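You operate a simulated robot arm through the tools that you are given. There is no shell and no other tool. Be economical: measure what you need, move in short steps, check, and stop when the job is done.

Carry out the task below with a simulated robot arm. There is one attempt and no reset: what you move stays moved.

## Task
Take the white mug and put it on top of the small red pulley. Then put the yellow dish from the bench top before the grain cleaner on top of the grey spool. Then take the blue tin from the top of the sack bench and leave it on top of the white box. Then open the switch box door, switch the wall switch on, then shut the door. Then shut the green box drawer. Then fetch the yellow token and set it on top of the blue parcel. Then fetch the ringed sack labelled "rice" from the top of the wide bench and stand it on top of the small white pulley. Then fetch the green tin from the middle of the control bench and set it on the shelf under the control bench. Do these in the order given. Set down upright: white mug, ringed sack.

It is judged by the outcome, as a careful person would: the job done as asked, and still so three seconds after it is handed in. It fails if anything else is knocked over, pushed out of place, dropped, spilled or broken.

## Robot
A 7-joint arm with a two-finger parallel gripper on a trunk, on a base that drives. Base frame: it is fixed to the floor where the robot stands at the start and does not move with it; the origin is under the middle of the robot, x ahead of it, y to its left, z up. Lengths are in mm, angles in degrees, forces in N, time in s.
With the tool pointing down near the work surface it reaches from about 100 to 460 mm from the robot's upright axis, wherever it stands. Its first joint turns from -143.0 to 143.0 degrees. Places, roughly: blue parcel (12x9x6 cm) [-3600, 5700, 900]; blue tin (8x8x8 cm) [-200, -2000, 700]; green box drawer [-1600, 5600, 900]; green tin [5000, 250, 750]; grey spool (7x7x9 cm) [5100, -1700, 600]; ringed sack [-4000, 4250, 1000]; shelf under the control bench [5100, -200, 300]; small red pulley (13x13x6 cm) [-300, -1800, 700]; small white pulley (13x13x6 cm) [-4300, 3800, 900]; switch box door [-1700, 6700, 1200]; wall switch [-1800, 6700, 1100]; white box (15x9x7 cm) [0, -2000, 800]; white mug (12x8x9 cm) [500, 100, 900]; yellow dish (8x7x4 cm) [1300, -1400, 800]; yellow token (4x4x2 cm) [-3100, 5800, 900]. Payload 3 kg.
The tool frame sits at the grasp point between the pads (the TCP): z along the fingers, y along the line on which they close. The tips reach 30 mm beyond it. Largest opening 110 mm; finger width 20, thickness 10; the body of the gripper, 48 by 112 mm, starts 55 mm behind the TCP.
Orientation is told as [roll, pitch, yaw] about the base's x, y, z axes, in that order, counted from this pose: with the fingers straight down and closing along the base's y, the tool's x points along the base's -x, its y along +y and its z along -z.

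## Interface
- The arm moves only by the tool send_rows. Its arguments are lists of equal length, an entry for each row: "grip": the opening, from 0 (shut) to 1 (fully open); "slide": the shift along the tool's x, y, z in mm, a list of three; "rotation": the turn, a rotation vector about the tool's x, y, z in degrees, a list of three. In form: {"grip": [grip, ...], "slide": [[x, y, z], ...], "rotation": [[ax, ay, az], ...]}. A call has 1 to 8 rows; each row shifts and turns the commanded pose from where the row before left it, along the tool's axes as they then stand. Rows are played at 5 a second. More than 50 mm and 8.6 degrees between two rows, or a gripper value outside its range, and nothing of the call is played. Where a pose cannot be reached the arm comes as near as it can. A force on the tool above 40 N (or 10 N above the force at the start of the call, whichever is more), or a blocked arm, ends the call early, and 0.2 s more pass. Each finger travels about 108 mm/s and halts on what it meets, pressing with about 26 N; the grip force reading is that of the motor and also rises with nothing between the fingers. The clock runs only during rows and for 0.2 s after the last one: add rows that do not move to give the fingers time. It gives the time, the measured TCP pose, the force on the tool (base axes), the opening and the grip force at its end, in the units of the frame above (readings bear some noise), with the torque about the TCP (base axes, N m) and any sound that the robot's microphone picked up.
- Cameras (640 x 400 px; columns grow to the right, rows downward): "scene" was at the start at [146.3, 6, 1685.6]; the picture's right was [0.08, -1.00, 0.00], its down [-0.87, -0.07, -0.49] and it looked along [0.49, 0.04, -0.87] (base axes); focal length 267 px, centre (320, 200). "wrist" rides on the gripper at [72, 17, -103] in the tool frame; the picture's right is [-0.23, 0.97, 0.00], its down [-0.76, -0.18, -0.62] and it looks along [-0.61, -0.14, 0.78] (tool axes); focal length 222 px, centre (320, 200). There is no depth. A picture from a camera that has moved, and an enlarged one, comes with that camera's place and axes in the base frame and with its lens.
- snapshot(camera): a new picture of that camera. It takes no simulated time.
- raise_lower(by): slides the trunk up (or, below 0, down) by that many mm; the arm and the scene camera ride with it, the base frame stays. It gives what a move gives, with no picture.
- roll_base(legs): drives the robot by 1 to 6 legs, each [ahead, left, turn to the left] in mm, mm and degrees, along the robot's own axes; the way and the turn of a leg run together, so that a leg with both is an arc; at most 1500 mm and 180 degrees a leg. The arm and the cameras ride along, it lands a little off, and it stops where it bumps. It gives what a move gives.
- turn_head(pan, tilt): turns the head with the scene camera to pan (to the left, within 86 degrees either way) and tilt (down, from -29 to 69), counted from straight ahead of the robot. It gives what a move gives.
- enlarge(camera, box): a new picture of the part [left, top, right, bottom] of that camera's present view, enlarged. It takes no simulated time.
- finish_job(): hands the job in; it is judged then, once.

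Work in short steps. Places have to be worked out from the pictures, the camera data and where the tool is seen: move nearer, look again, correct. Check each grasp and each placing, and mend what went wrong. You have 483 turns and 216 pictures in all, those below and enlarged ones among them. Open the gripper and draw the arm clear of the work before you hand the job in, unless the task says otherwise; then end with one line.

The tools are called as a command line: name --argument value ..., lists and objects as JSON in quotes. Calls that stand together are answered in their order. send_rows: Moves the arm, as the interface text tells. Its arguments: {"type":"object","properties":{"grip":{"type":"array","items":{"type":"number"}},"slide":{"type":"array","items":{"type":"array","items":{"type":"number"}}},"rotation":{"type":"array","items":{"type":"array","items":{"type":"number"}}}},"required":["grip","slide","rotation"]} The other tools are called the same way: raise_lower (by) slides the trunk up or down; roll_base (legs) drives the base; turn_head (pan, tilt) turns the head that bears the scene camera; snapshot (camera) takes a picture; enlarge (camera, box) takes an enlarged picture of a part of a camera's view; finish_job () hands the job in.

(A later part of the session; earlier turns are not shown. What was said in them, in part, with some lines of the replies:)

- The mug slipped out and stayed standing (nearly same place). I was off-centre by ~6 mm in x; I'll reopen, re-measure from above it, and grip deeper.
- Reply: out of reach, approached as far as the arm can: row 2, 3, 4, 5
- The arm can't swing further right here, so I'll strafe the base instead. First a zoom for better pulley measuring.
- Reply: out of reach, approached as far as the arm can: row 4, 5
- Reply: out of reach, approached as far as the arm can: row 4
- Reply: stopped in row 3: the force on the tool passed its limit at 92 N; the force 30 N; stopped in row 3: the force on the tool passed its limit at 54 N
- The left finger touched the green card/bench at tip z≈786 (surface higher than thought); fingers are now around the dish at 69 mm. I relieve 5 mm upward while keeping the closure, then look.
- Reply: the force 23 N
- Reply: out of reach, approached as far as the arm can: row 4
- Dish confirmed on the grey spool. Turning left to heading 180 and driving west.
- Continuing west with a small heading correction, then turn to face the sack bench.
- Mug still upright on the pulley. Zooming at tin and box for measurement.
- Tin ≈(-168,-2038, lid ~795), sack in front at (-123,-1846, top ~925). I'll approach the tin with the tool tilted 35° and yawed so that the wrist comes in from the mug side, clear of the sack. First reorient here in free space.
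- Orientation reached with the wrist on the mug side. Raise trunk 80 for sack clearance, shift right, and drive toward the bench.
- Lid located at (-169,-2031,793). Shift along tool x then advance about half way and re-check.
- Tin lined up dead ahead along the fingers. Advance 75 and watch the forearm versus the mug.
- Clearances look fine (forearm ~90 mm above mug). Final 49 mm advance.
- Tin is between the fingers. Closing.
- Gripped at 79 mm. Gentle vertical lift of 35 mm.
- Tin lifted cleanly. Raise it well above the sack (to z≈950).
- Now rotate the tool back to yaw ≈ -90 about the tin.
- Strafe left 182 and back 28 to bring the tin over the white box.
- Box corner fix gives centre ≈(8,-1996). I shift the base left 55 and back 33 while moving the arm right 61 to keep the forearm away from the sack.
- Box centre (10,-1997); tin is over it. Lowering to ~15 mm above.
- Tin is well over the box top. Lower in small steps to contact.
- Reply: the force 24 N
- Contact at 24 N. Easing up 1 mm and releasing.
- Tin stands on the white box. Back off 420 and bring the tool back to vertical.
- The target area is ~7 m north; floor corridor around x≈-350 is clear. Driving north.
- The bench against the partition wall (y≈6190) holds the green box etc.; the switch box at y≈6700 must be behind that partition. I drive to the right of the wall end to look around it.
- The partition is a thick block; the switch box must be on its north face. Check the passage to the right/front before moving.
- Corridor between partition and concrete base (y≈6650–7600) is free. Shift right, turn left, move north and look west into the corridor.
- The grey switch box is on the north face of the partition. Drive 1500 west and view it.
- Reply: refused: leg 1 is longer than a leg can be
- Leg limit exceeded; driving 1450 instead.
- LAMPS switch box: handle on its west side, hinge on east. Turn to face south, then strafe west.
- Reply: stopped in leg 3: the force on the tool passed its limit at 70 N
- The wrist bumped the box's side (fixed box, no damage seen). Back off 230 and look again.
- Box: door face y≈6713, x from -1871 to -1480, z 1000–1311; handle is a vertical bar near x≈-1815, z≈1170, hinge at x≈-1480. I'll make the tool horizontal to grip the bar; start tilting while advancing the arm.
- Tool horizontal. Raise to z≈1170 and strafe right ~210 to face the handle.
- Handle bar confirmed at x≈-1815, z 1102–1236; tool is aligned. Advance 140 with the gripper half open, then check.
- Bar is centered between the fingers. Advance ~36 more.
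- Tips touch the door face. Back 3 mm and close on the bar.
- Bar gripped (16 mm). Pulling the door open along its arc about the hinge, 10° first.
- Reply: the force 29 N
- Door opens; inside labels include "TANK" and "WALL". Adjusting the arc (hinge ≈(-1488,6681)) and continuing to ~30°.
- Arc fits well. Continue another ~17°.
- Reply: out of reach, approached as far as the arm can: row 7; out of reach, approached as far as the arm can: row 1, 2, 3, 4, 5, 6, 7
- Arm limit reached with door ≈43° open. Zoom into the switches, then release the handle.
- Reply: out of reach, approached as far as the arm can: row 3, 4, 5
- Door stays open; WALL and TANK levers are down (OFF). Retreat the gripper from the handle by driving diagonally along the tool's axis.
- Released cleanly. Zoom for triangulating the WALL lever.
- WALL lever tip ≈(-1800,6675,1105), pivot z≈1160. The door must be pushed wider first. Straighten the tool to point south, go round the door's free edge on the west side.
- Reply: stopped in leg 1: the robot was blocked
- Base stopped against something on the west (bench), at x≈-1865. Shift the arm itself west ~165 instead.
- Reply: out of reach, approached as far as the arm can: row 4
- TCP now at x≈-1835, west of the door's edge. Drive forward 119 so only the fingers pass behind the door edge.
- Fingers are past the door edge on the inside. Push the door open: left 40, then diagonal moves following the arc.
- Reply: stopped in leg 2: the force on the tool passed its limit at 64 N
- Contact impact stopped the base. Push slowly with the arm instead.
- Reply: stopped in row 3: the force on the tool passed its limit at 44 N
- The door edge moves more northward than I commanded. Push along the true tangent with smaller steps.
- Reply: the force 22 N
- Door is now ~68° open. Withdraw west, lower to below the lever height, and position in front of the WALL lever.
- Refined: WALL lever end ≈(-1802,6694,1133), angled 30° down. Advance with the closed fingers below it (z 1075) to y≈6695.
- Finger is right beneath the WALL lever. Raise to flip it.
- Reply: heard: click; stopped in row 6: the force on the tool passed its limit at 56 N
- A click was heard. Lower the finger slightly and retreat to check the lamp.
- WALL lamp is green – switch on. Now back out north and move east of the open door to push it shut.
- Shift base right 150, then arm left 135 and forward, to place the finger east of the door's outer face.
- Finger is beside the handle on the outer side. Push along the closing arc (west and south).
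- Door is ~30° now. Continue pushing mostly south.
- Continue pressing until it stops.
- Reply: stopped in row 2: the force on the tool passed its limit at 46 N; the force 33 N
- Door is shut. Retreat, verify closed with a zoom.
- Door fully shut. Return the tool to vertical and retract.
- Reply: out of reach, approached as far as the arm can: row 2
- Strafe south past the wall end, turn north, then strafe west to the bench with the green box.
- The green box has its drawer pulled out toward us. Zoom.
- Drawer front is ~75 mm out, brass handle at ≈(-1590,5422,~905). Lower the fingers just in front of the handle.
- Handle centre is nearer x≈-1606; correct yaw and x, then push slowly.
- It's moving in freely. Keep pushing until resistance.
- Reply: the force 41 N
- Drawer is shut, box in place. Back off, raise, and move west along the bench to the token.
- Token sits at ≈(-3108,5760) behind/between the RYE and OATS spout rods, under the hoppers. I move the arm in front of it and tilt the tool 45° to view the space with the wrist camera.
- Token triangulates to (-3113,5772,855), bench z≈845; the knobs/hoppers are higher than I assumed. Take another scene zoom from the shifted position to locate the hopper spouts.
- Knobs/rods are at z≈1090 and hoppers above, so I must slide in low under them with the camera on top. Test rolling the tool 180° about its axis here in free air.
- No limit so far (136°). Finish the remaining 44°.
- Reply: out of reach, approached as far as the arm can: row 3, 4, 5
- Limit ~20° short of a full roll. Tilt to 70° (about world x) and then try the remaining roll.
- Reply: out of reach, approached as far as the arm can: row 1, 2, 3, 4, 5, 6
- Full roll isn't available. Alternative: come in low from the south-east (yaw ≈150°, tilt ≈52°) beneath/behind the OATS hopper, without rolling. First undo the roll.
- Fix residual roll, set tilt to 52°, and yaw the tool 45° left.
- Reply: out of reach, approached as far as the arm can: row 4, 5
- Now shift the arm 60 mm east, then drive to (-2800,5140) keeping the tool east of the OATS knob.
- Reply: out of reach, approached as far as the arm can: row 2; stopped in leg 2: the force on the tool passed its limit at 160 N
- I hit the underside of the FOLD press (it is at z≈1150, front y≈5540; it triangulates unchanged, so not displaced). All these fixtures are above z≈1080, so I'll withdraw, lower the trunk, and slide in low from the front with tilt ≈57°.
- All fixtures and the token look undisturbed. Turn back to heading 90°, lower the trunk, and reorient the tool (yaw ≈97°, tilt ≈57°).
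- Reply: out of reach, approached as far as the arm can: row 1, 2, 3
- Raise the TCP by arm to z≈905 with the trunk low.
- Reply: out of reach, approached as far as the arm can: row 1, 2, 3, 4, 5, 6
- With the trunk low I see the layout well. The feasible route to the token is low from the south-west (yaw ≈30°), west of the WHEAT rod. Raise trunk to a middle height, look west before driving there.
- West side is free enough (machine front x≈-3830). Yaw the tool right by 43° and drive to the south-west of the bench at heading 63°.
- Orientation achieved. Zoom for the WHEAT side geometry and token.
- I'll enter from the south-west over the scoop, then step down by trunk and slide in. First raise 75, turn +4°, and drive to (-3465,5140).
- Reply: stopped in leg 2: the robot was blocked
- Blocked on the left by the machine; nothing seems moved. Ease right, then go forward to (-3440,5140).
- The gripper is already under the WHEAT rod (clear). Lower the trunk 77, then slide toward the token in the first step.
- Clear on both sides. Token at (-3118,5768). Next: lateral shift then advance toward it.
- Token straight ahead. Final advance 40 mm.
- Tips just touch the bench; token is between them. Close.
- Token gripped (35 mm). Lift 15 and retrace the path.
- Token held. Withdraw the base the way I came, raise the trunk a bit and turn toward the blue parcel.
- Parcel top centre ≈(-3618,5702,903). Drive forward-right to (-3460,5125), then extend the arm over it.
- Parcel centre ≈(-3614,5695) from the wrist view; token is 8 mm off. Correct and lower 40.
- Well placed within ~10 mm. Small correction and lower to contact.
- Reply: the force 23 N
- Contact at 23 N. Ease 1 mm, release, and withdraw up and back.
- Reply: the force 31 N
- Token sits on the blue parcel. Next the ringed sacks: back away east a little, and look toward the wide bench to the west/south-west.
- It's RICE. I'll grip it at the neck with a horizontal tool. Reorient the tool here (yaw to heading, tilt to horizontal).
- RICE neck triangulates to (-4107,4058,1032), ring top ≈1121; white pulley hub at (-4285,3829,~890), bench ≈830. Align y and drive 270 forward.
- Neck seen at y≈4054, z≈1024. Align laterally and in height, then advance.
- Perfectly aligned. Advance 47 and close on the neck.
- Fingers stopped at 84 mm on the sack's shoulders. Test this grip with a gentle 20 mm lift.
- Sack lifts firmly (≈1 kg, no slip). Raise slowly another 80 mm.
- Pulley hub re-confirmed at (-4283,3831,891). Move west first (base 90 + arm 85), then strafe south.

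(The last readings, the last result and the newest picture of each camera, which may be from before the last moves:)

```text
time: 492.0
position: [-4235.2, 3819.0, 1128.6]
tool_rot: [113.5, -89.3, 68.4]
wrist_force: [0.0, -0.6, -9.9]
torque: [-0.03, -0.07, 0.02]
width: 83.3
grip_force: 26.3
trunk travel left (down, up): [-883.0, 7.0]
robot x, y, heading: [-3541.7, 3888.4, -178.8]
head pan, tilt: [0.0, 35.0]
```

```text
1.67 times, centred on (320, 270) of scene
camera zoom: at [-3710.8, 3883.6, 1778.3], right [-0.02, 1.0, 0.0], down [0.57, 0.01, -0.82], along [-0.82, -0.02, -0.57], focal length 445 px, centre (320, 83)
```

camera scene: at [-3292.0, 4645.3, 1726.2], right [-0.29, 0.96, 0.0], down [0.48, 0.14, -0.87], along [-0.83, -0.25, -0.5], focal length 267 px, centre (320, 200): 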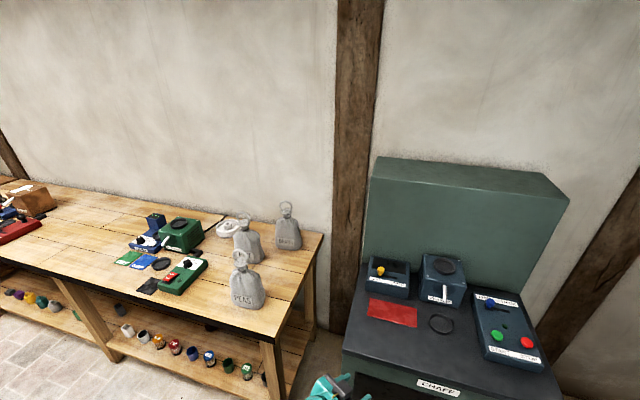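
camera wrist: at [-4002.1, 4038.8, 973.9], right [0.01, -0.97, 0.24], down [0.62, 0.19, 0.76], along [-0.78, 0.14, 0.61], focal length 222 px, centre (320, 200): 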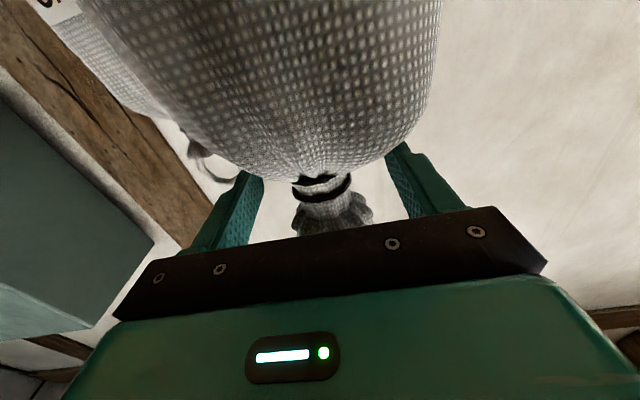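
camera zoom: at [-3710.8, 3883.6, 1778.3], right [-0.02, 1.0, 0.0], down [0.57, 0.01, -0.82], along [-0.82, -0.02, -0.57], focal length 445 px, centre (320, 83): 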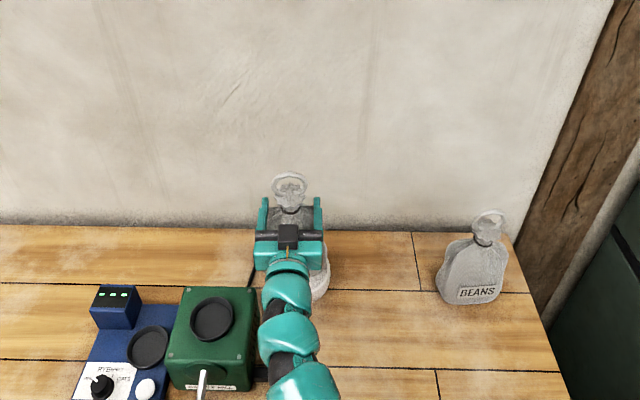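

Base reached its limit near the bench. Extend the arm 46 west and 13 north over the hub.

send_rows --grip '[0.15, 0.15, 0.15, 0.15, 0.15, 0.15]' --slide '[[0, -3, 8], [0, -4, 12], [0, -3, 12], [0, -3, 9], [0, 0, 5], [0, 0, 0]]' --rotation '[[0, 0, 0], [0, 0, 0], [0, 0, 0], [0, 0, 0], [0, 0, 0], [0, 0, 0]]'

snapshot --camera "wrist"

enlarge --camera "scene" --box '[220, 180, 420, 340]'

```text
time: 493.4
position: [-4279.0, 3831.9, 1128.9]
tool_rot: [111.0, -89.1, 70.8]
wrist_force: [0.0, 0.6, -9.1]
torque: [0.01, -0.13, -0.03]
width: 83.5
grip_force: 26.1
trunk travel left (down, up): [-883.0, 7.0]
robot x, y, heading: [-3539.2, 3891.6, -179.0]
head pan, tilt: [0.0, 35.0]
```

```text
37 pictures are left
camera wrist: at [-4176.6, 3820.1, 1056.0], right [0.03, -0.97, 0.24], down [0.62, 0.21, 0.76], along [-0.78, 0.12, 0.61], focal length 222 px, centre (320, 200)
```

wrist: 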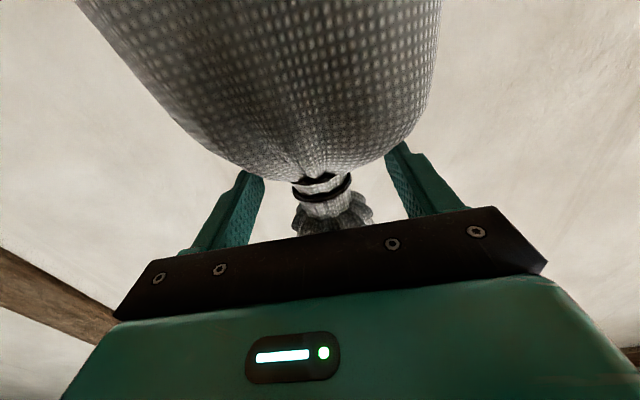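

```text
2.50 times, centred on (320, 260) of scene
camera zoom: at [-3710.9, 3885.0, 1778.3], right [-0.02, 1.0, 0.0], down [0.57, 0.01, -0.82], along [-0.82, -0.02, -0.57], focal length 668 px, centre (320, 50)
```

zoom: 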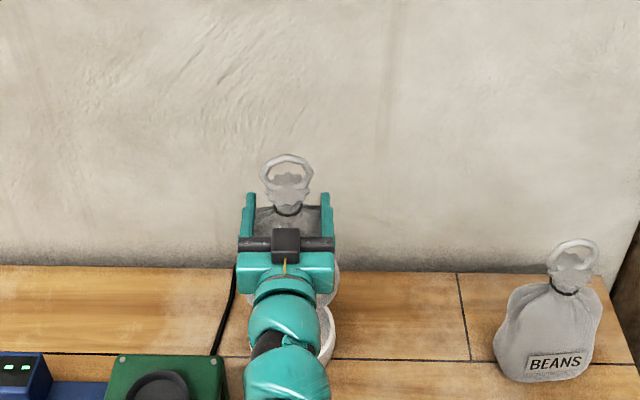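

Pulley edge appears where predicted; sack is over the hub. Lowering slowly.

send_rows --grip '[0.15, 0.15, 0.15, 0.15, 0.15, 0.15]' --slide '[[7, 0, 2], [8, 0, 0], [7, 0, 0], [4, 0, 0], [3, 0, 0], [0, 0, 0]]' --rotation '[[0, 0, 0], [0, 0, 0], [0, 0, 0], [0, 0, 0], [0, 0, 0], [0, 0, 0]]'

```text
time: 494.8
position: [-4283.4, 3831.5, 1099.6]
tool_rot: [110.1, -89.2, 71.8]
wrist_force: [-0.2, -0.1, -10.1]
torque: [0.0, -0.1, -0.04]
width: 83.2
grip_force: 25.9
trunk travel left (down, up): [-883.0, 7.0]
robot x, y, heading: [-3541.7, 3887.7, -178.8]
head pan, tilt: [0.0, 35.0]
```

send_rows --grip '[0.15, 0.15, 0.15, 0.15, 0.15]' --slide '[[3, 0, 0], [3, 0, 0], [2, 0, 0], [2, 0, 0], [0, 0, 0]]' --rotation '[[0, 0, 0], [0, 0, 0], [0, 0, 0], [0, 0, 0], [0, 0, 0]]'

```text
time: 496.0
position: [-4283.0, 3832.4, 1091.1]
tool_rot: [111.3, -89.2, 70.7]
wrist_force: [0.3, 0.4, -9.6]
torque: [-0.03, -0.09, 0.01]
width: 83.1
grip_force: 26.0
trunk travel left (down, up): [-883.0, 7.0]
robot x, y, heading: [-3543.8, 3884.9, -178.8]
head pan, tilt: [0.0, 35.0]
```

No contact yet (still full weight). Keep lowering in 2 mm steps.

send_rows --grip '[0.15, 0.15, 0.15, 0.15, 0.15]' --slide '[[2, 0, 0], [2, 0, 0], [2, 0, 0], [2, 0, 0], [0, 0, 0]]' --rotation '[[0, 0, 0], [0, 0, 0], [0, 0, 0], [0, 0, 0], [0, 0, 0]]'

```text
time: 497.2
position: [-4282.8, 3830.8, 1082.5]
tool_rot: [110.4, -89.2, 71.5]
wrist_force: [0.4, -0.7, -9.2]
torque: [0.01, -0.11, 0.02]
width: 83.0
grip_force: 25.5
trunk travel left (down, up): [-883.0, 7.0]
robot x, y, heading: [-3541.6, 3885.6, -178.9]
head pan, tilt: [0.0, 35.0]
```

send_rows --grip '[0.15, 0.15, 0.15, 0.15, 0.15]' --slide '[[2, 0, 0], [2, 0, 0], [2, 0, 0], [2, 0, 0], [0, 0, 0]]' --rotation '[[0, 0, 0], [0, 0, 0], [0, 0, 0], [0, 0, 0], [0, 0, 0]]'

enlarge --camera "scene" --box '[220, 180, 420, 340]'

```text
time: 498.4
position: [-4281.7, 3831.9, 1080.2]
tool_rot: [135.5, -89.0, 46.4]
wrist_force: [-7.3, -2.8, 19.8]
torque: [0.13, 0.54, 0.11]
width: 82.7
grip_force: 26.4
trunk travel left (down, up): [-883.0, 7.0]
robot x, y, heading: [-3546.8, 3886.6, -178.7]
head pan, tilt: [0.0, 35.0]
```

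```text
2.50 times, centred on (320, 260) of scene
camera zoom: at [-3708.0, 3884.8, 1778.9], right [-0.02, 1.0, 0.0], down [0.57, 0.01, -0.82], along [-0.82, -0.02, -0.57], focal length 668 px, centre (320, 50)
```

zoom: 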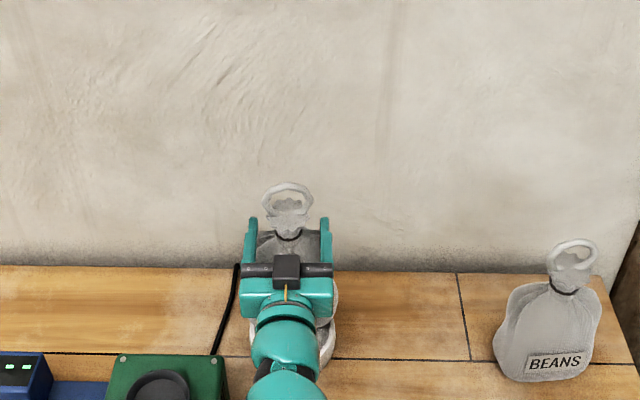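

Contact at z≈1080. Ease up 1.5 mm and open slightly to see whether it stands.

send_rows --grip '[0.5, 0.74, 0.76, 0.78, 0.8, 0.8]' --slide '[[-1.5, 0, 0], [0, 0, 0], [0, 0, 0], [0, 0, 0], [0, 0, 0], [0, 0, 0]]' --rotation '[[0, 0, 0], [0, 0, 0], [0, 0, 0], [0, 0, 0], [0, 0, 0], [0, 0, 0]]'

snapshot --camera "wrist"

```text
time: 499.8
position: [-4282.1, 3831.8, 1076.0]
tool_rot: [113.8, -89.2, 68.1]
wrist_force: [0.4, 0.4, -0.3]
torque: [-0.03, -0.02, -0.01]
width: 88.0
grip_force: 0.1
trunk travel left (down, up): [-883.0, 7.0]
robot x, y, heading: [-3538.7, 3887.2, -179.0]
head pan, tilt: [0.0, 35.0]
```

```text
34 pictures are left
camera wrist: at [-4178.7, 3819.0, 1003.1], right [0.03, -0.97, 0.24], down [0.62, 0.21, 0.76], along [-0.78, 0.12, 0.61], focal length 222 px, centre (320, 200)
```

wrist: 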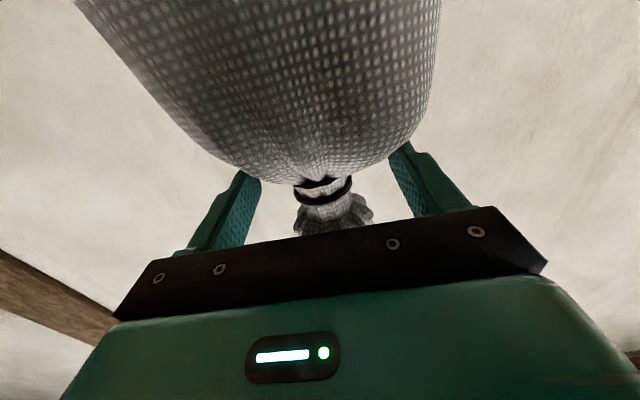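

Sack stands free. Open a little more and retreat straight back.

send_rows --grip '[0.86, 0.9, 0.9, 0.9, 0.9, 0.9, 0.9, 0.9]' --slide '[[0, 0, 0], [0, 0, 0], [0, 0, 0], [0, 0, -15], [0, 0, -30], [0, 0, -40], [0, 0, -40], [0, 0, -30]]' --rotation '[[0, 0, 0], [0, 0, 0], [0, 0, 0], [0, 0, 0], [0, 0, 0], [0, 0, 0], [0, 0, 0], [0, 0, 0]]'

enlarge --camera "scene" --box '[220, 180, 420, 340]'

```text
time: 501.6
position: [-4126.7, 3837.2, 1077.3]
tool_rot: [118.7, -89.1, 63.1]
wrist_force: [-0.4, 0.2, -0.4]
torque: [0.01, 0.02, 0.0]
width: 99.1
grip_force: 0.1
trunk travel left (down, up): [-883.0, 7.0]
robot x, y, heading: [-3542.3, 3886.8, -178.9]
head pan, tilt: [0.0, 35.0]
```

```text
2.50 times, centred on (320, 260) of scene
camera zoom: at [-3708.8, 3885.3, 1778.5], right [-0.02, 1.0, 0.0], down [0.57, 0.01, -0.82], along [-0.82, -0.02, -0.57], focal length 668 px, centre (320, 50)
```

zoom: 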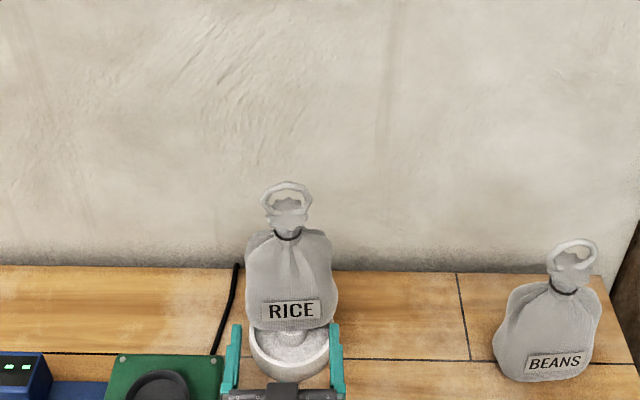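

RICE sack stands on the white pulley. Back away, then check it once more after the tool is brought to vertical.

roll_base --legs '[[-420, 0, 0]]'

send_rows --grip '[0.9, 0.9, 0.9, 0.9, 0.9, 0.9, 0.9, 0.9]' --slide '[[0, 0, 0], [0, 0, 0], [0, 0, 0], [0, 0, 0], [0, 0, 0], [0, 0, 0], [0, 0, 0], [0, 0, 0]]' --rotation '[[0, 8.5, 0], [0, 8.5, 0], [0, 8.5, 0], [0, 8.5, 0], [0, 8.5, 0], [0, 8.5, 0], [0, 8.5, 0], [0, 8.5, 0]]'

send_rows --grip '[0.9, 0.9, 0.9, 0.9, 0.9, 0.9, 0.9]' --slide '[[0, 0, 0], [0, 0, 0], [0, 0, 30], [40, 0, 30], [40, 0, 30], [40, 0, 0], [40, 0, 0]]' --rotation '[[0, 8.5, 0], [0, 8.5, 0], [0, 4, 0], [0, 0, 0], [0, 0, 0], [0, 0, 0], [0, 0, 0]]'

enlarge --camera "scene" --box '[220, 140, 420, 300]'

```text
time: 504.1
position: [-3710.1, 3844.2, 1074.8]
tool_rot: [117.8, -89.3, 64.4]
wrist_force: [0.6, 0.1, -0.4]
torque: [0.01, -0.03, 0.0]
width: 99.1
grip_force: 0.0
trunk travel left (down, up): [-883.0, 7.0]
robot x, y, heading: [-3123.2, 3898.2, -178.9]
head pan, tilt: [0.0, 35.0]
```

```text
time: 505.9
position: [-3708.6, 3841.1, 1077.0]
tool_rot: [0.7, -22.1, -178.0]
wrist_force: [1.1, -0.7, -0.1]
torque: [0.0, 0.0, 0.0]
width: 98.9
grip_force: 0.0
trunk travel left (down, up): [-883.0, 7.0]
robot x, y, heading: [-3124.3, 3898.7, -178.8]
head pan, tilt: [0.0, 35.0]
```

```text
time: 507.6
position: [-3551.7, 3849.2, 985.2]
tool_rot: [0.8, -1.4, -178.1]
wrist_force: [0.1, -0.3, 0.1]
torque: [0.01, 0.02, 0.01]
width: 98.7
grip_force: 0.1
trunk travel left (down, up): [-883.0, 7.0]
robot x, y, heading: [-3123.5, 3895.0, -178.8]
head pan, tilt: [0.0, 35.0]
```

```text
2.50 times, centred on (320, 220) of scene
camera zoom: at [-3289.9, 3894.1, 1778.6], right [-0.02, 1.0, 0.0], down [0.57, 0.01, -0.82], along [-0.82, -0.02, -0.57], focal length 668 px, centre (320, 150)
```

zoom: 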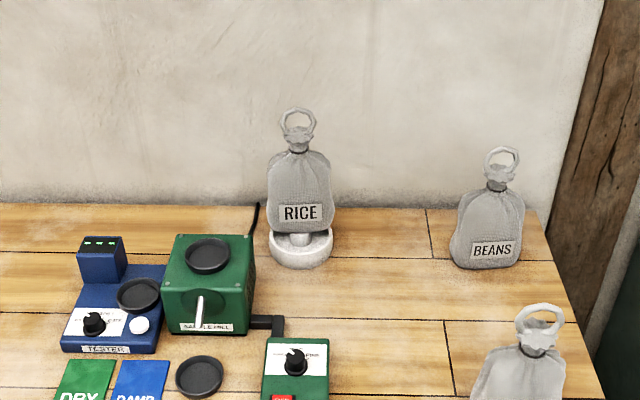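

RICE sack is stable. Now the long drive to the control bench: north, then east (backwards) along the known lane.

roll_base --legs '[[0, -985, -1.2], [-1400, 0, 0], [-1350, 0, 0], [0, 0, 90]]'

```text
time: 529.4
position: [-368.3, 4485.2, 984.5]
tool_rot: [0.8, -1.2, -89.1]
wrist_force: [0.0, -0.2, 0.0]
torque: [0.03, 0.01, -0.01]
width: 98.8
grip_force: 0.0
trunk travel left (down, up): [-883.0, 7.0]
robot x, y, heading: [-404.9, 4912.8, -89.9]
head pan, tilt: [0.0, 35.0]
```

On track. Drive south along x≈-400 to y≈-880, then turn east.

roll_base --legs '[[1450, 0, 0], [1450, 0, 0], [1450, 0, 0], [1450, 0, 0], [0, 0, 90]]'

```text
time: 561.2
position: [-52.3, -915.3, 983.6]
tool_rot: [0.8, -1.3, 0.7]
wrist_force: [0.5, -0.7, -0.6]
torque: [0.0, -0.01, 0.01]
width: 98.8
grip_force: 0.1
trunk travel left (down, up): [-883.0, 7.0]
robot x, y, heading: [-484.3, -954.3, 0.1]
head pan, tilt: [0.0, 35.0]
```

Head east through the corridor to x≈3750.

roll_base --legs '[[1440, 50, 0], [1440, 0, 0], [1340, 0, 0]]'

turn_head --pan 35 --tilt 30

snapshot --camera "scene"

```text
time: 581.6
position: [4208.9, -932.6, 983.5]
tool_rot: [0.8, -1.3, -0.8]
wrist_force: [0.5, 0.8, -0.1]
torque: [0.03, -0.02, -0.01]
width: 99.2
grip_force: 0.0
trunk travel left (down, up): [-883.0, 7.0]
robot x, y, heading: [3775.6, -956.9, -1.6]
head pan, tilt: [0.0, 35.0]
```

```text
time: 582.6
position: [4209.4, -932.7, 983.9]
tool_rot: [0.7, -1.3, -0.8]
wrist_force: [-0.7, 0.4, 0.3]
torque: [-0.01, 0.01, -0.01]
width: 99.1
grip_force: 0.0
trunk travel left (down, up): [-883.0, 7.0]
robot x, y, heading: [3778.7, -958.6, -1.6]
head pan, tilt: [35.0, 30.0]
```

```text
31 pictures are left
camera scene: at [3933.0, -910.9, 1786.2], right [0.55, -0.83, 0.0], down [-0.42, -0.28, -0.87], along [0.72, 0.48, -0.5], focal length 267 px, centre (320, 200)
```

scene: 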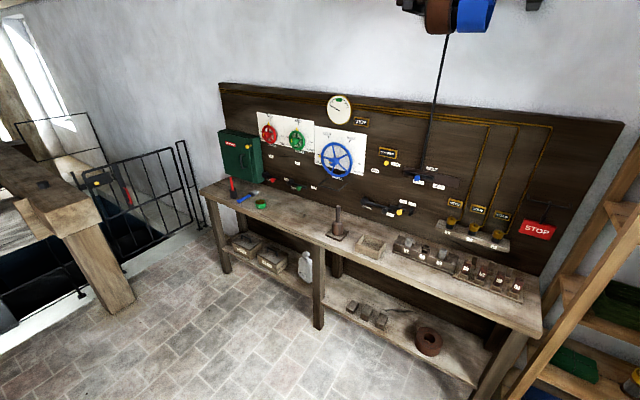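

Green tin visible at (262,205). Zoom on it and the shelf.

enlarge --camera "scene" --box '[200, 170, 420, 340]'

```text
2.35 times, centred on (310, 255) of scene
camera zoom: at [3933.0, -910.9, 1786.2], right [0.55, -0.83, 0.0], down [-0.42, -0.28, -0.87], along [0.72, 0.48, -0.5], focal length 628 px, centre (344, 71)
```

zoom: 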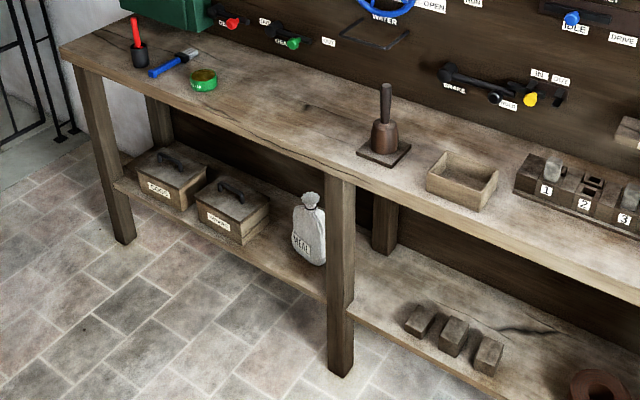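

Green tin ≈(5010,280) on the bench; free shelf area around (5045,-315). Drive in front of the tin, and lower trunk to the height used before.

roll_base --legs '[[0, 1150, 1.6], [420, 0, 0]]'

raise_lower --by -90

send_rows --grip '[0.8, 0.8, 0.8, 0.8, 0.8, 0.8, 0.8, 0.8]' --slide '[[-10, 0, -20], [-10, 0, -30], [0, 0, -20], [0, 0, 0], [0, 0, 0], [0, 0, 0], [0, 0, 0], [0, 0, 0]]' --rotation '[[0, -7.5, 0], [0, -7.5, 0], [0, -7.5, 0], [0, -7.5, 0], [0, -7.5, 0], [0, -7.5, 0], [0, -7.5, 0], [0, -6.5, 0]]'

turn_head --pan 5 --tilt 40

snapshot --camera "scene"

```text
time: 585.4
position: [4226.0, -547.2, 982.9]
tool_rot: [0.9, -1.2, 1.8]
wrist_force: [-0.3, -0.8, -0.1]
torque: [0.0, -0.01, 0.03]
width: 99.2
grip_force: 0.0
trunk travel left (down, up): [-883.0, 7.0]
robot x, y, heading: [3789.9, -598.6, 1.0]
head pan, tilt: [35.0, 30.0]
stopped in leg 1: the robot was blocked; the commanded pose is now the measured one
```

```text
time: 586.6
position: [4223.4, -546.7, 893.2]
tool_rot: [0.9, -1.3, 1.9]
wrist_force: [0.7, -0.5, 0.5]
torque: [0.0, -0.02, 0.01]
width: 98.9
grip_force: 0.0
trunk travel left (down, up): [-793.0, 97.0]
robot x, y, heading: [3792.9, -592.8, 1.0]
head pan, tilt: [35.0, 30.0]
```

```text
time: 588.6
position: [4258.4, -558.7, 966.8]
tool_rot: [6.2, -60.3, -8.3]
wrist_force: [0.1, 0.4, 0.5]
torque: [-0.02, -0.01, 0.02]
width: 88.0
grip_force: 0.0
out of reach, approached as far as the arm can: row 3, 4
trunk travel left (down, up): [-793.0, 97.0]
robot x, y, heading: [3795.6, -594.1, 1.2]
head pan, tilt: [35.0, 30.0]
stopped in row 8: the arm was blocked; the commanded pose is now the measured one
```

```text
time: 589.5
position: [4259.5, -560.1, 967.1]
tool_rot: [5.6, -60.5, -7.9]
wrist_force: [0.3, -0.3, -0.3]
torque: [-0.02, 0.0, 0.0]
width: 87.7
grip_force: 0.0
trunk travel left (down, up): [-793.0, 97.0]
robot x, y, heading: [3796.8, -595.2, 0.9]
head pan, tilt: [5.0, 40.0]
```

```text
29 pictures are left
camera scene: at [3958.2, -583.0, 1680.5], right [0.11, -0.99, 0.0], down [-0.64, -0.07, -0.77], along [0.76, 0.08, -0.64], focal length 267 px, centre (320, 200)
```

scene: 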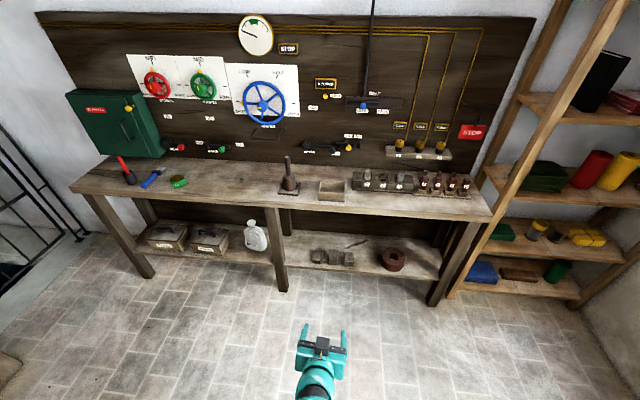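

Something at the left blocked at x≈3790; the floor ahead-left is clear. Go ahead 500 first, then left 830.

roll_base --legs '[[460, -20, -1], [0, 840, 0]]'

snapshot --camera "wrist"

enlarge --camera "scene" --box '[160, 120, 480, 320]'

```text
time: 596.4
position: [4726.3, 248.9, 967.4]
tool_rot: [5.4, -60.4, -8.8]
wrist_force: [-1.3, -1.4, 0.7]
torque: [-0.03, -0.01, 0.01]
width: 87.9
grip_force: 0.0
trunk travel left (down, up): [-793.0, 97.0]
robot x, y, heading: [4257.0, 226.8, -0.2]
head pan, tilt: [5.0, 40.0]
```

```text
28 pictures are left
camera wrist: at [4602.6, 276.7, 955.7], right [0.18, 0.95, 0.24], down [-0.18, -0.21, 0.96], along [0.97, -0.22, 0.14], focal length 222 px, centre (320, 200)
```

wrist: 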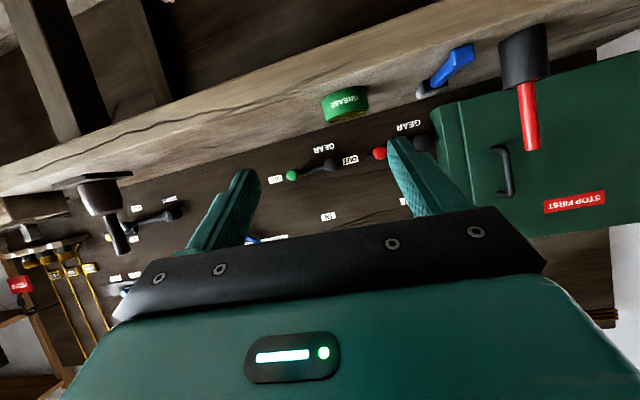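

```text
2.00 times, centred on (320, 220) of scene
camera zoom: at [4424.7, 232.9, 1680.9], right [0.09, -1.0, 0.0], down [-0.64, -0.06, -0.77], along [0.76, 0.07, -0.64], focal length 534 px, centre (320, 160)
```

zoom: 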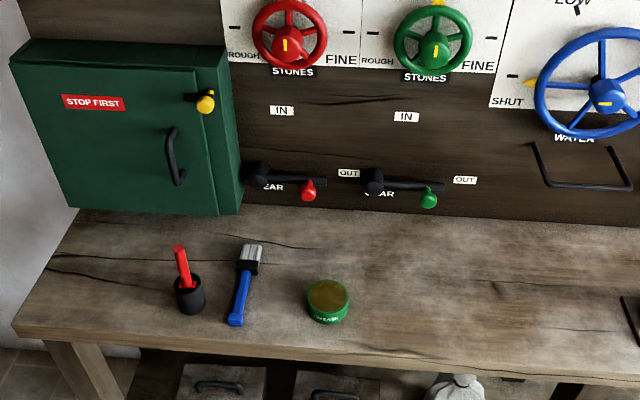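

GREASE tin centre ≈(4998,269,864), ~75 mm wide. Drive 185 ahead, then shift and advance partly along the tilted tool axis.

roll_base --legs '[[185, 0, 0]]'

send_rows --grip '[0.92, 0.92, 0.92, 0.92, 0.92, 0.92]' --slide '[[18, 11, 0], [18, 11, 0], [0, 0, 22], [0, 0, 22], [0, 0, 22], [0, 0, 0]]' --rotation '[[0, 0, 0], [0, 0, 0], [0, 0, 0], [0, 0, 0], [0, 0, 0], [0, 0, 0]]'

snapshot --camera "wrist"

```text
time: 597.9
position: [4916.8, 246.8, 967.7]
tool_rot: [5.7, -60.5, -9.4]
wrist_force: [0.5, 0.2, -1.2]
torque: [-0.02, 0.01, -0.01]
width: 87.8
grip_force: 0.1
trunk travel left (down, up): [-793.0, 97.0]
robot x, y, heading: [4445.4, 224.1, -0.1]
head pan, tilt: [5.0, 40.0]
```

```text
time: 599.3
position: [4956.1, 269.1, 905.9]
tool_rot: [5.8, -60.5, -9.1]
wrist_force: [-0.7, 0.0, 0.9]
torque: [-0.01, -0.02, -0.02]
width: 101.1
grip_force: 0.0
trunk travel left (down, up): [-793.0, 97.0]
robot x, y, heading: [4449.9, 227.3, -0.2]
head pan, tilt: [5.0, 40.0]
```

```text
26 pictures are left
camera wrist: at [4832.4, 297.3, 894.8], right [0.18, 0.95, 0.25], down [-0.19, -0.21, 0.96], along [0.97, -0.22, 0.14], focal length 222 px, centre (320, 200)
```

wrist: 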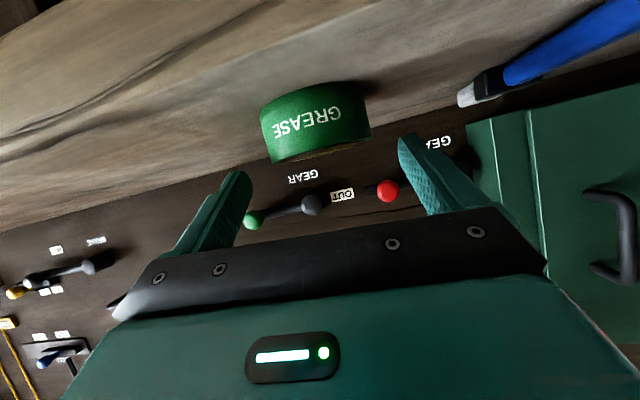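

Aligned. Final advance: 52 along, slight down.

send_rows --grip '[0.92, 0.92, 0.92, 0.92]' --slide '[[3, 2, 18], [3, 1.5, 18], [1, 0, 14], [0, 0, 0]]' --rotation '[[0, 0, 0], [0, 0, 0], [0, 0, 0], [0, 0, 0]]'

snapshot --camera "wrist"

```text
time: 600.3
position: [4997.7, 271.3, 876.6]
tool_rot: [5.8, -60.6, -9.3]
wrist_force: [1.0, -0.2, 2.6]
torque: [-0.14, -0.04, 0.0]
width: 101.2
grip_force: 0.6
trunk travel left (down, up): [-793.0, 97.0]
robot x, y, heading: [4443.5, 221.4, -0.1]
head pan, tilt: [5.0, 40.0]
```

```text
25 pictures are left
camera wrist: at [4873.8, 299.8, 864.1], right [0.18, 0.95, 0.25], down [-0.19, -0.21, 0.96], along [0.97, -0.22, 0.14], focal length 222 px, centre (320, 200)
```

wrist: 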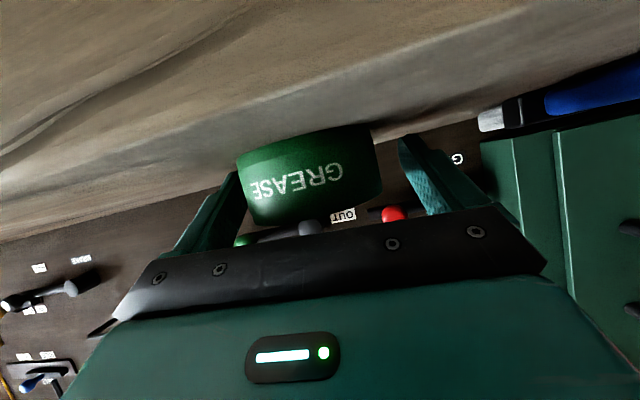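

Tin is between the fingers. Close.

send_rows --grip '[0.85, 0.75, 0.65, 0.5, 0.5, 0.5]' --slide '[[0, 0, 0], [0, 0, 0], [0, 0, 0], [0, 0, 0], [0, 0, 0], [0, 0, 0]]' --rotation '[[0, 0, 0], [0, 0, 0], [0, 0, 0], [0, 0, 0], [0, 0, 0], [0, 0, 0]]'

send_rows --grip '[0.5, 0.5, 0.5, 0.5, 0.5, 0.5]' --slide '[[-3, 0, -1.7], [-7, 0, -4], [-8.7, 0, -4.9], [-8.7, 0, -4.9], [-8.7, 0, -4.9], [0, 0, 0]]' --rotation '[[0, 0, 0], [0, 0, 0], [0, 0, 0], [0, 0, 0], [0, 0, 0], [0, 0, 0]]'

snapshot --camera "wrist"

```text
time: 601.7
position: [4996.6, 270.4, 875.2]
tool_rot: [5.8, -60.5, -9.2]
wrist_force: [-0.3, -0.3, -0.1]
torque: [-0.08, 0.03, -0.05]
width: 73.9
grip_force: 26.2
trunk travel left (down, up): [-793.0, 97.0]
robot x, y, heading: [4451.2, 222.0, -0.2]
head pan, tilt: [5.0, 40.0]
```

```text
time: 603.1
position: [4996.3, 270.2, 917.0]
tool_rot: [5.7, -60.5, -9.2]
wrist_force: [1.3, 0.5, -2.2]
torque: [0.0, -0.01, -0.01]
width: 73.6
grip_force: 26.0
trunk travel left (down, up): [-793.0, 97.0]
robot x, y, heading: [4443.4, 222.4, -0.0]
head pan, tilt: [5.0, 40.0]
```

```text
24 pictures are left
camera wrist: at [4872.4, 297.9, 904.5], right [0.18, 0.95, 0.25], down [-0.19, -0.21, 0.96], along [0.97, -0.22, 0.14], focal length 222 px, centre (320, 200)
```

wrist: 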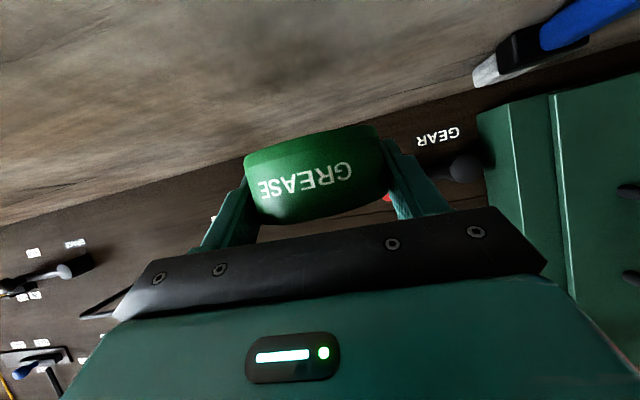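

Tin held level. Back off 350, strafe right 585, and lower the trunk 550 in front of the bench.

roll_base --legs '[[-350, 0, 0], [0, -587, 0]]'

raise_lower --by -550

turn_head --pan 5 --tilt 25

snapshot --camera "scene"

snapshot --camera "wrist"

```text
time: 608.3
position: [4646.9, -319.7, 915.9]
tool_rot: [5.8, -60.5, -9.4]
wrist_force: [0.2, 0.1, -2.7]
torque: [-0.03, 0.0, 0.01]
width: 73.6
grip_force: 25.6
trunk travel left (down, up): [-793.0, 97.0]
robot x, y, heading: [4097.0, -364.1, -0.2]
head pan, tilt: [5.0, 40.0]
```

```text
refused: -550 is not a number from -400 to 400
```

```text
time: 609.1
position: [4647.1, -320.1, 916.0]
tool_rot: [5.8, -60.5, -9.4]
wrist_force: [-0.7, 0.8, -2.3]
torque: [-0.05, -0.02, 0.02]
width: 73.6
grip_force: 26.3
trunk travel left (down, up): [-793.0, 97.0]
robot x, y, heading: [4094.5, -366.0, -0.2]
head pan, tilt: [5.0, 25.0]
```

```text
23 pictures are left
camera scene: at [4269.8, -356.5, 1704.1], right [0.08, -1.0, 0.0], down [-0.42, -0.04, -0.91], along [0.9, 0.08, -0.42], focal length 267 px, centre (320, 200)
```

scene: 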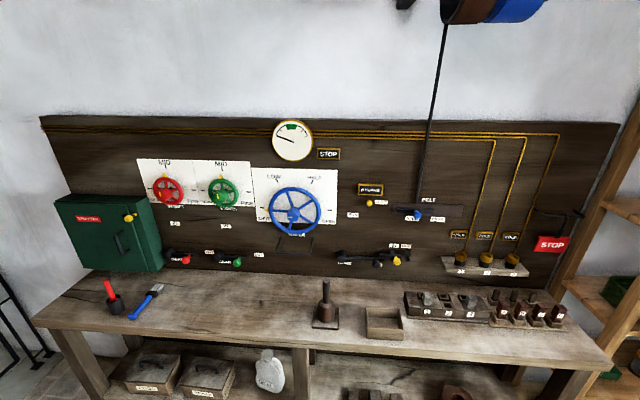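

```text
22 pictures are left
camera wrist: at [4522.7, -291.0, 904.5], right [0.18, 0.95, 0.25], down [-0.19, -0.21, 0.96], along [0.97, -0.22, 0.14], focal length 222 px, centre (320, 200)
```

wrist: 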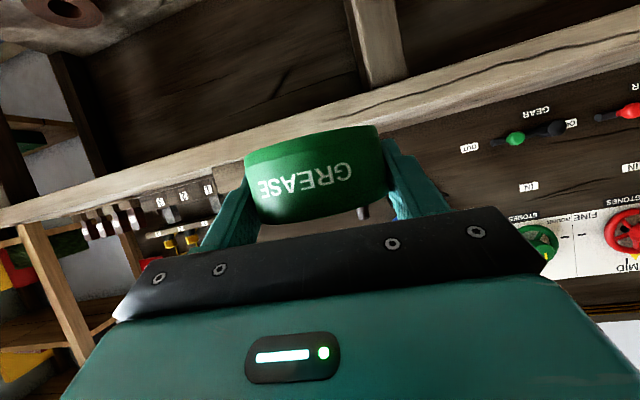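

The trunk step is limited to 400; lower in two steps and look again.

raise_lower --by -390

raise_lower --by -155

snapshot --camera "scene"

snapshot --camera "wrist"

```text
time: 612.8
position: [4646.3, -320.2, 526.4]
tool_rot: [5.8, -60.6, -9.3]
wrist_force: [0.5, 0.4, -2.5]
torque: [-0.02, 0.01, -0.01]
width: 73.3
grip_force: 25.6
trunk travel left (down, up): [-403.0, 487.0]
robot x, y, heading: [4095.0, -365.8, -0.2]
head pan, tilt: [5.0, 25.0]
```

```text
time: 614.6
position: [4645.6, -318.9, 372.1]
tool_rot: [5.8, -60.5, -9.3]
wrist_force: [-0.5, 0.0, -2.4]
torque: [0.0, 0.0, 0.0]
width: 73.5
grip_force: 26.4
trunk travel left (down, up): [-248.0, 642.0]
robot x, y, heading: [4098.9, -366.7, -0.2]
head pan, tilt: [5.0, 25.0]
```

```text
21 pictures are left
camera scene: at [4269.7, -356.4, 1159.2], right [0.08, -1.0, 0.0], down [-0.42, -0.04, -0.91], along [0.9, 0.08, -0.42], focal length 267 px, centre (320, 200)
```

scene: 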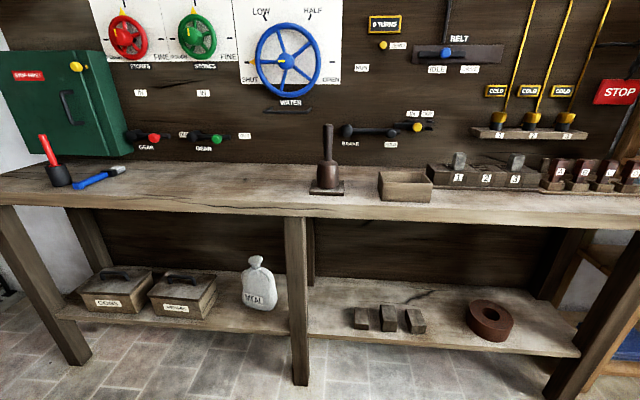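

```text
20 pictures are left
camera wrist: at [4522.6, -290.9, 359.6], right [0.18, 0.95, 0.25], down [-0.19, -0.21, 0.96], along [0.97, -0.22, 0.14], focal length 222 px, centre (320, 200)
```

wrist: 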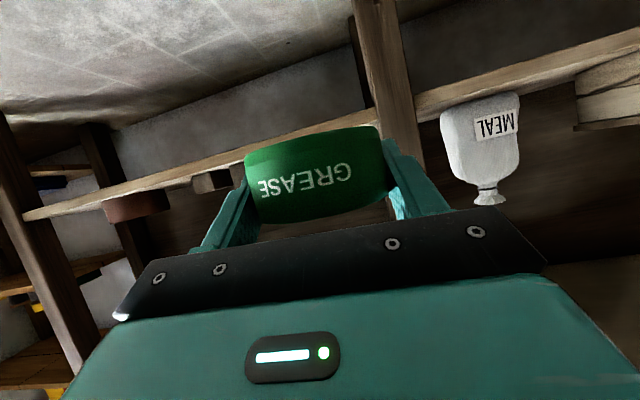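

Free shelf spot between the middle leg (y≈-254) and the blocks (y≈-422). Target (5060,-337). Drive ahead 385, right 18.

roll_base --legs '[[385, -18, 0]]'

snapshot --camera "wrist"

turn_head --pan 0 --tilt 50

snapshot --camera "scene"

```text
time: 617.1
position: [5034.0, -335.7, 371.3]
tool_rot: [5.8, -60.5, -9.0]
wrist_force: [-0.6, 0.5, -2.7]
torque: [0.01, 0.0, -0.03]
width: 73.2
grip_force: 26.1
trunk travel left (down, up): [-248.0, 642.0]
robot x, y, heading: [4481.4, -380.1, 0.3]
head pan, tilt: [5.0, 25.0]
```

```text
19 pictures are left
camera wrist: at [4910.0, -307.1, 359.6], right [0.18, 0.95, 0.25], down [-0.18, -0.21, 0.96], along [0.97, -0.22, 0.14], focal length 222 px, centre (320, 200)
```

wrist: 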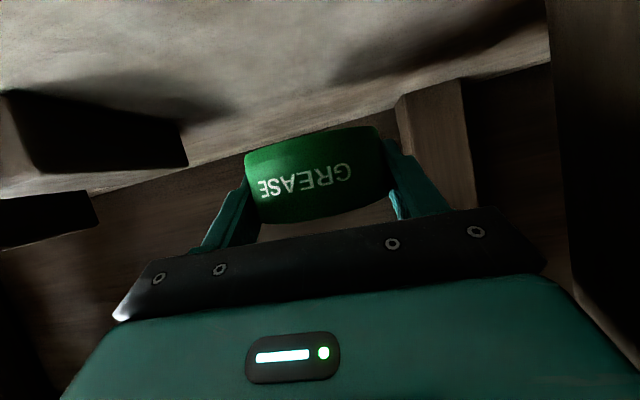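

```text
time: 618.0
position: [5034.4, -334.8, 372.0]
tool_rot: [5.8, -60.5, -9.1]
wrist_force: [0.0, -0.2, -2.4]
torque: [-0.01, 0.01, 0.02]
width: 73.3
grip_force: 26.2
trunk travel left (down, up): [-248.0, 642.0]
robot x, y, heading: [4486.8, -382.8, 0.2]
head pan, tilt: [0.0, 50.0]
```

```text
18 pictures are left
camera scene: at [4642.7, -381.8, 1121.8], right [0.0, -1.0, 0.0], down [-0.77, 0.0, -0.64], along [0.64, 0.0, -0.77], focal length 267 px, centre (320, 200)
```

scene: 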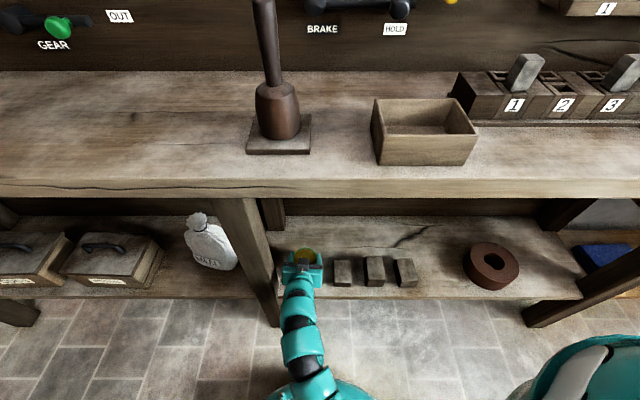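

Tin is above the free spot. Shift 8 mm toward the leg side and lower 30 mm.

send_rows --grip '[0.5, 0.5, 0.5, 0.5, 0.5]' --slide '[[7, 4, 3.9], [8.7, 4, 4.9], [6.1, 0, 3.4], [4.3, 0, 2.4], [0, 0, 0]]' --rotation '[[0, 0, 0], [0, 0, 0], [0, 0, 0], [0, 0, 0], [0, 0, 0]]'

snapshot --camera "wrist"

```text
time: 619.2
position: [5034.8, -325.2, 343.2]
tool_rot: [5.9, -60.5, -9.1]
wrist_force: [0.2, -0.3, -2.0]
torque: [-0.02, 0.01, 0.02]
width: 73.2
grip_force: 26.1
trunk travel left (down, up): [-248.0, 642.0]
robot x, y, heading: [4483.4, -381.1, 0.4]
head pan, tilt: [0.0, 50.0]
```

```text
17 pictures are left
camera wrist: at [4910.6, -297.3, 330.0], right [0.18, 0.95, 0.25], down [-0.19, -0.21, 0.96], along [0.97, -0.22, 0.14], focal length 222 px, centre (320, 200)
```

wrist: 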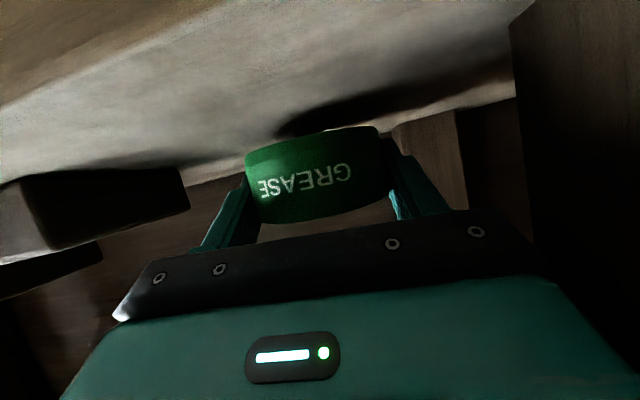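

Continue lowering in 3 mm steps.

send_rows --grip '[0.5, 0.5, 0.5, 0.5, 0.5]' --slide '[[2.6, 0, 1.5], [2.6, 0, 1.5], [2.6, 0, 1.5], [2.6, 0, 1.5], [0, 0, 0]]' --rotation '[[0, 0, 0], [0, 0, 0], [0, 0, 0], [0, 0, 0], [0, 0, 0]]'

```text
time: 620.4
position: [5035.4, -324.4, 332.0]
tool_rot: [5.8, -60.7, -9.1]
wrist_force: [-0.7, -3.1, 10.6]
torque: [-0.53, 0.13, 0.0]
width: 73.1
grip_force: 25.8
trunk travel left (down, up): [-248.0, 642.0]
robot x, y, heading: [4485.9, -383.7, 0.0]
head pan, tilt: [0.0, 50.0]
```

Contact (right side first). Lower 1 mm more and release gently.

send_rows --grip '[0.5, 0.6, 0.68, 0.72, 0.76, 0.76]' --slide '[[0.9, 0, 0.5], [0, 0, 0], [0, 0, 0], [0, 0, 0], [0, 0, 0], [0, 0, 0]]' --rotation '[[0, 0, 0], [0, 0, 0], [0, 0, 0], [0, 0, 0], [0, 0, 0], [0, 0, 0]]'

snapshot --camera "wrist"

```text
time: 621.8
position: [5034.6, -323.8, 329.8]
tool_rot: [6.0, -60.6, -9.1]
wrist_force: [0.1, 13.4, 13.9]
torque: [-0.26, -0.32, 0.26]
width: 76.3
grip_force: 0.0
trunk travel left (down, up): [-248.0, 642.0]
robot x, y, heading: [4485.0, -382.2, 0.2]
head pan, tilt: [0.0, 50.0]
```

```text
16 pictures are left
camera wrist: at [4909.9, -296.3, 318.3], right [0.18, 0.95, 0.25], down [-0.19, -0.21, 0.96], along [0.97, -0.22, 0.14], focal length 222 px, centre (320, 200)
```

wrist: 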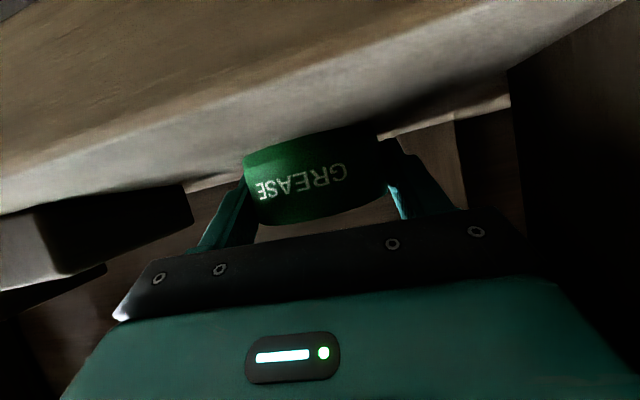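

A fingertip presses on the shelf. Raise 4 mm, then open further.

send_rows --grip '[0.76, 0.76, 0.78, 0.8, 0.8]' --slide '[[-1.7, 0, -1], [-1.8, 0, -1], [0, 0, 0], [0, 0, 0], [0, 0, 0]]' --rotation '[[0, 0, 0], [0, 0, 0], [0, 0, 0], [0, 0, 0], [0, 0, 0]]'

snapshot --camera "wrist"

```text
time: 623.0
position: [5033.6, -325.1, 332.8]
tool_rot: [5.7, -60.5, -9.1]
wrist_force: [0.2, -0.6, -0.5]
torque: [0.02, -0.02, -0.01]
width: 88.1
grip_force: 0.1
trunk travel left (down, up): [-248.0, 642.0]
robot x, y, heading: [4483.5, -380.8, 0.4]
head pan, tilt: [0.0, 50.0]
```

```text
15 pictures are left
camera wrist: at [4910.3, -297.5, 321.6], right [0.18, 0.95, 0.25], down [-0.18, -0.21, 0.96], along [0.97, -0.22, 0.14], focal length 222 px, centre (320, 200)
```

wrist: 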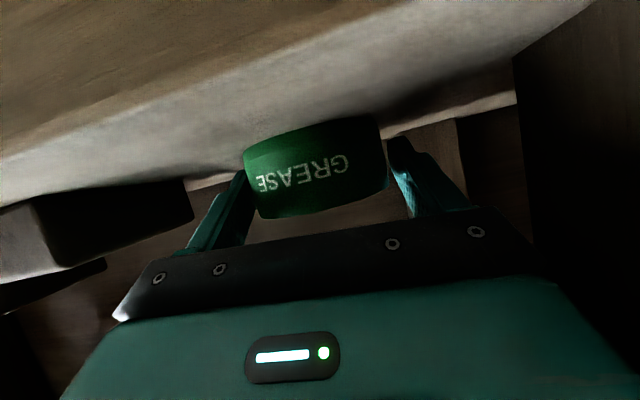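

Fingers are free and the tin stands on the shelf. Withdraw along the tool axis, then back the base.

send_rows --grip '[0.8, 0.8, 0.8, 0.8, 0.8, 0.8]' --slide '[[0, 0, -10], [0, 0, -20], [0, 0, -30], [0, 0, -30], [0, 0, -20], [0, 0, 0]]' --rotation '[[0, 0, 0], [0, 0, 0], [0, 0, 0], [0, 0, 0], [0, 0, 0], [0, 0, 0]]'

roll_base --legs '[[-400, 0, 0]]'

turn_head --pan 0 --tilt 28

snapshot --camera "scene"

```text
time: 624.4
position: [4938.7, -319.7, 387.7]
tool_rot: [5.9, -60.4, -9.2]
wrist_force: [-0.4, 0.1, 0.0]
torque: [0.02, 0.01, 0.01]
width: 87.8
grip_force: 0.0
trunk travel left (down, up): [-248.0, 642.0]
robot x, y, heading: [4484.7, -382.3, 0.4]
head pan, tilt: [0.0, 50.0]
```

```text
time: 626.9
position: [4536.7, -321.7, 386.9]
tool_rot: [5.8, -60.5, -9.3]
wrist_force: [-0.2, 0.3, 0.6]
torque: [-0.02, 0.0, 0.01]
width: 88.1
grip_force: 0.1
trunk travel left (down, up): [-248.0, 642.0]
robot x, y, heading: [4085.3, -383.4, -0.2]
head pan, tilt: [0.0, 50.0]
```

```text
time: 627.7
position: [4537.1, -322.7, 387.8]
tool_rot: [5.8, -60.5, -9.5]
wrist_force: [0.2, -1.0, 0.0]
torque: [0.0, 0.0, 0.01]
width: 88.0
grip_force: 0.1
trunk travel left (down, up): [-248.0, 642.0]
robot x, y, heading: [4086.3, -383.1, -0.2]
head pan, tilt: [0.0, 28.0]
```

```text
14 pictures are left
camera scene: at [4254.6, -382.2, 1154.4], right [0.0, -1.0, 0.0], down [-0.47, 0.0, -0.88], along [0.88, 0.0, -0.47], focal length 267 px, centre (320, 200)
```

scene: 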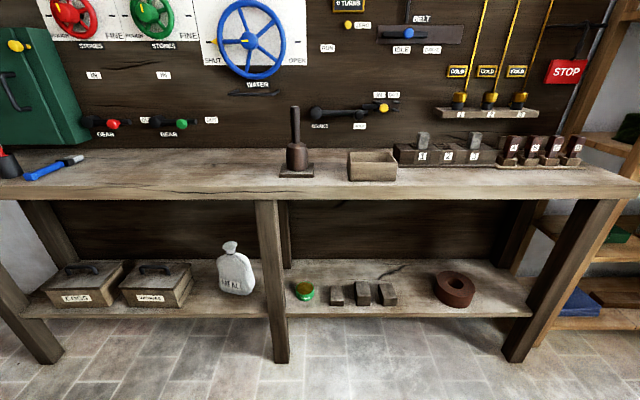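

Tin is on the shelf. Zoom to check it and the blocks.

enlarge --camera "scene" --box '[260, 240, 420, 340]'

```text
4.00 times, centred on (340, 290) of scene
camera zoom: at [4254.6, -382.2, 1154.4], right [0.0, -1.0, 0.0], down [-0.47, 0.0, -0.88], along [0.88, 0.0, -0.47], focal length 1068 px, centre (240, -160)
```

zoom: 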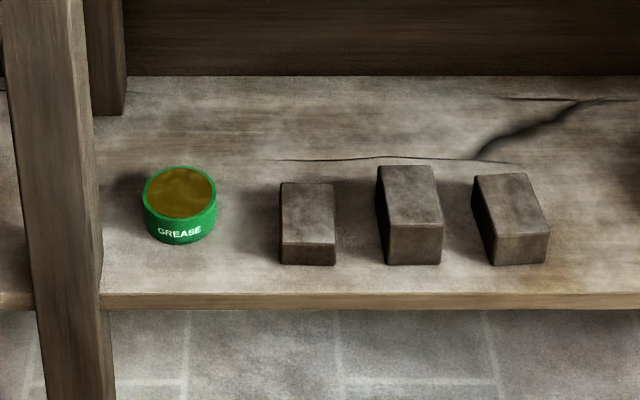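

All eight parts are done and the arm is clear of the work with the gripper open. Handing in.

finish_job

```text
The job is handed in.
```

I did all eight steps in the order you gave and handed the job in. The mug and the rice sack were both standing upright when I last looked at them. On the way, the mug slipped out of the gripper once and stayed standing. The arm also bumped the fold press and the side of the switch box, and the base nudged a couple of benches, with nothing visibly moved.
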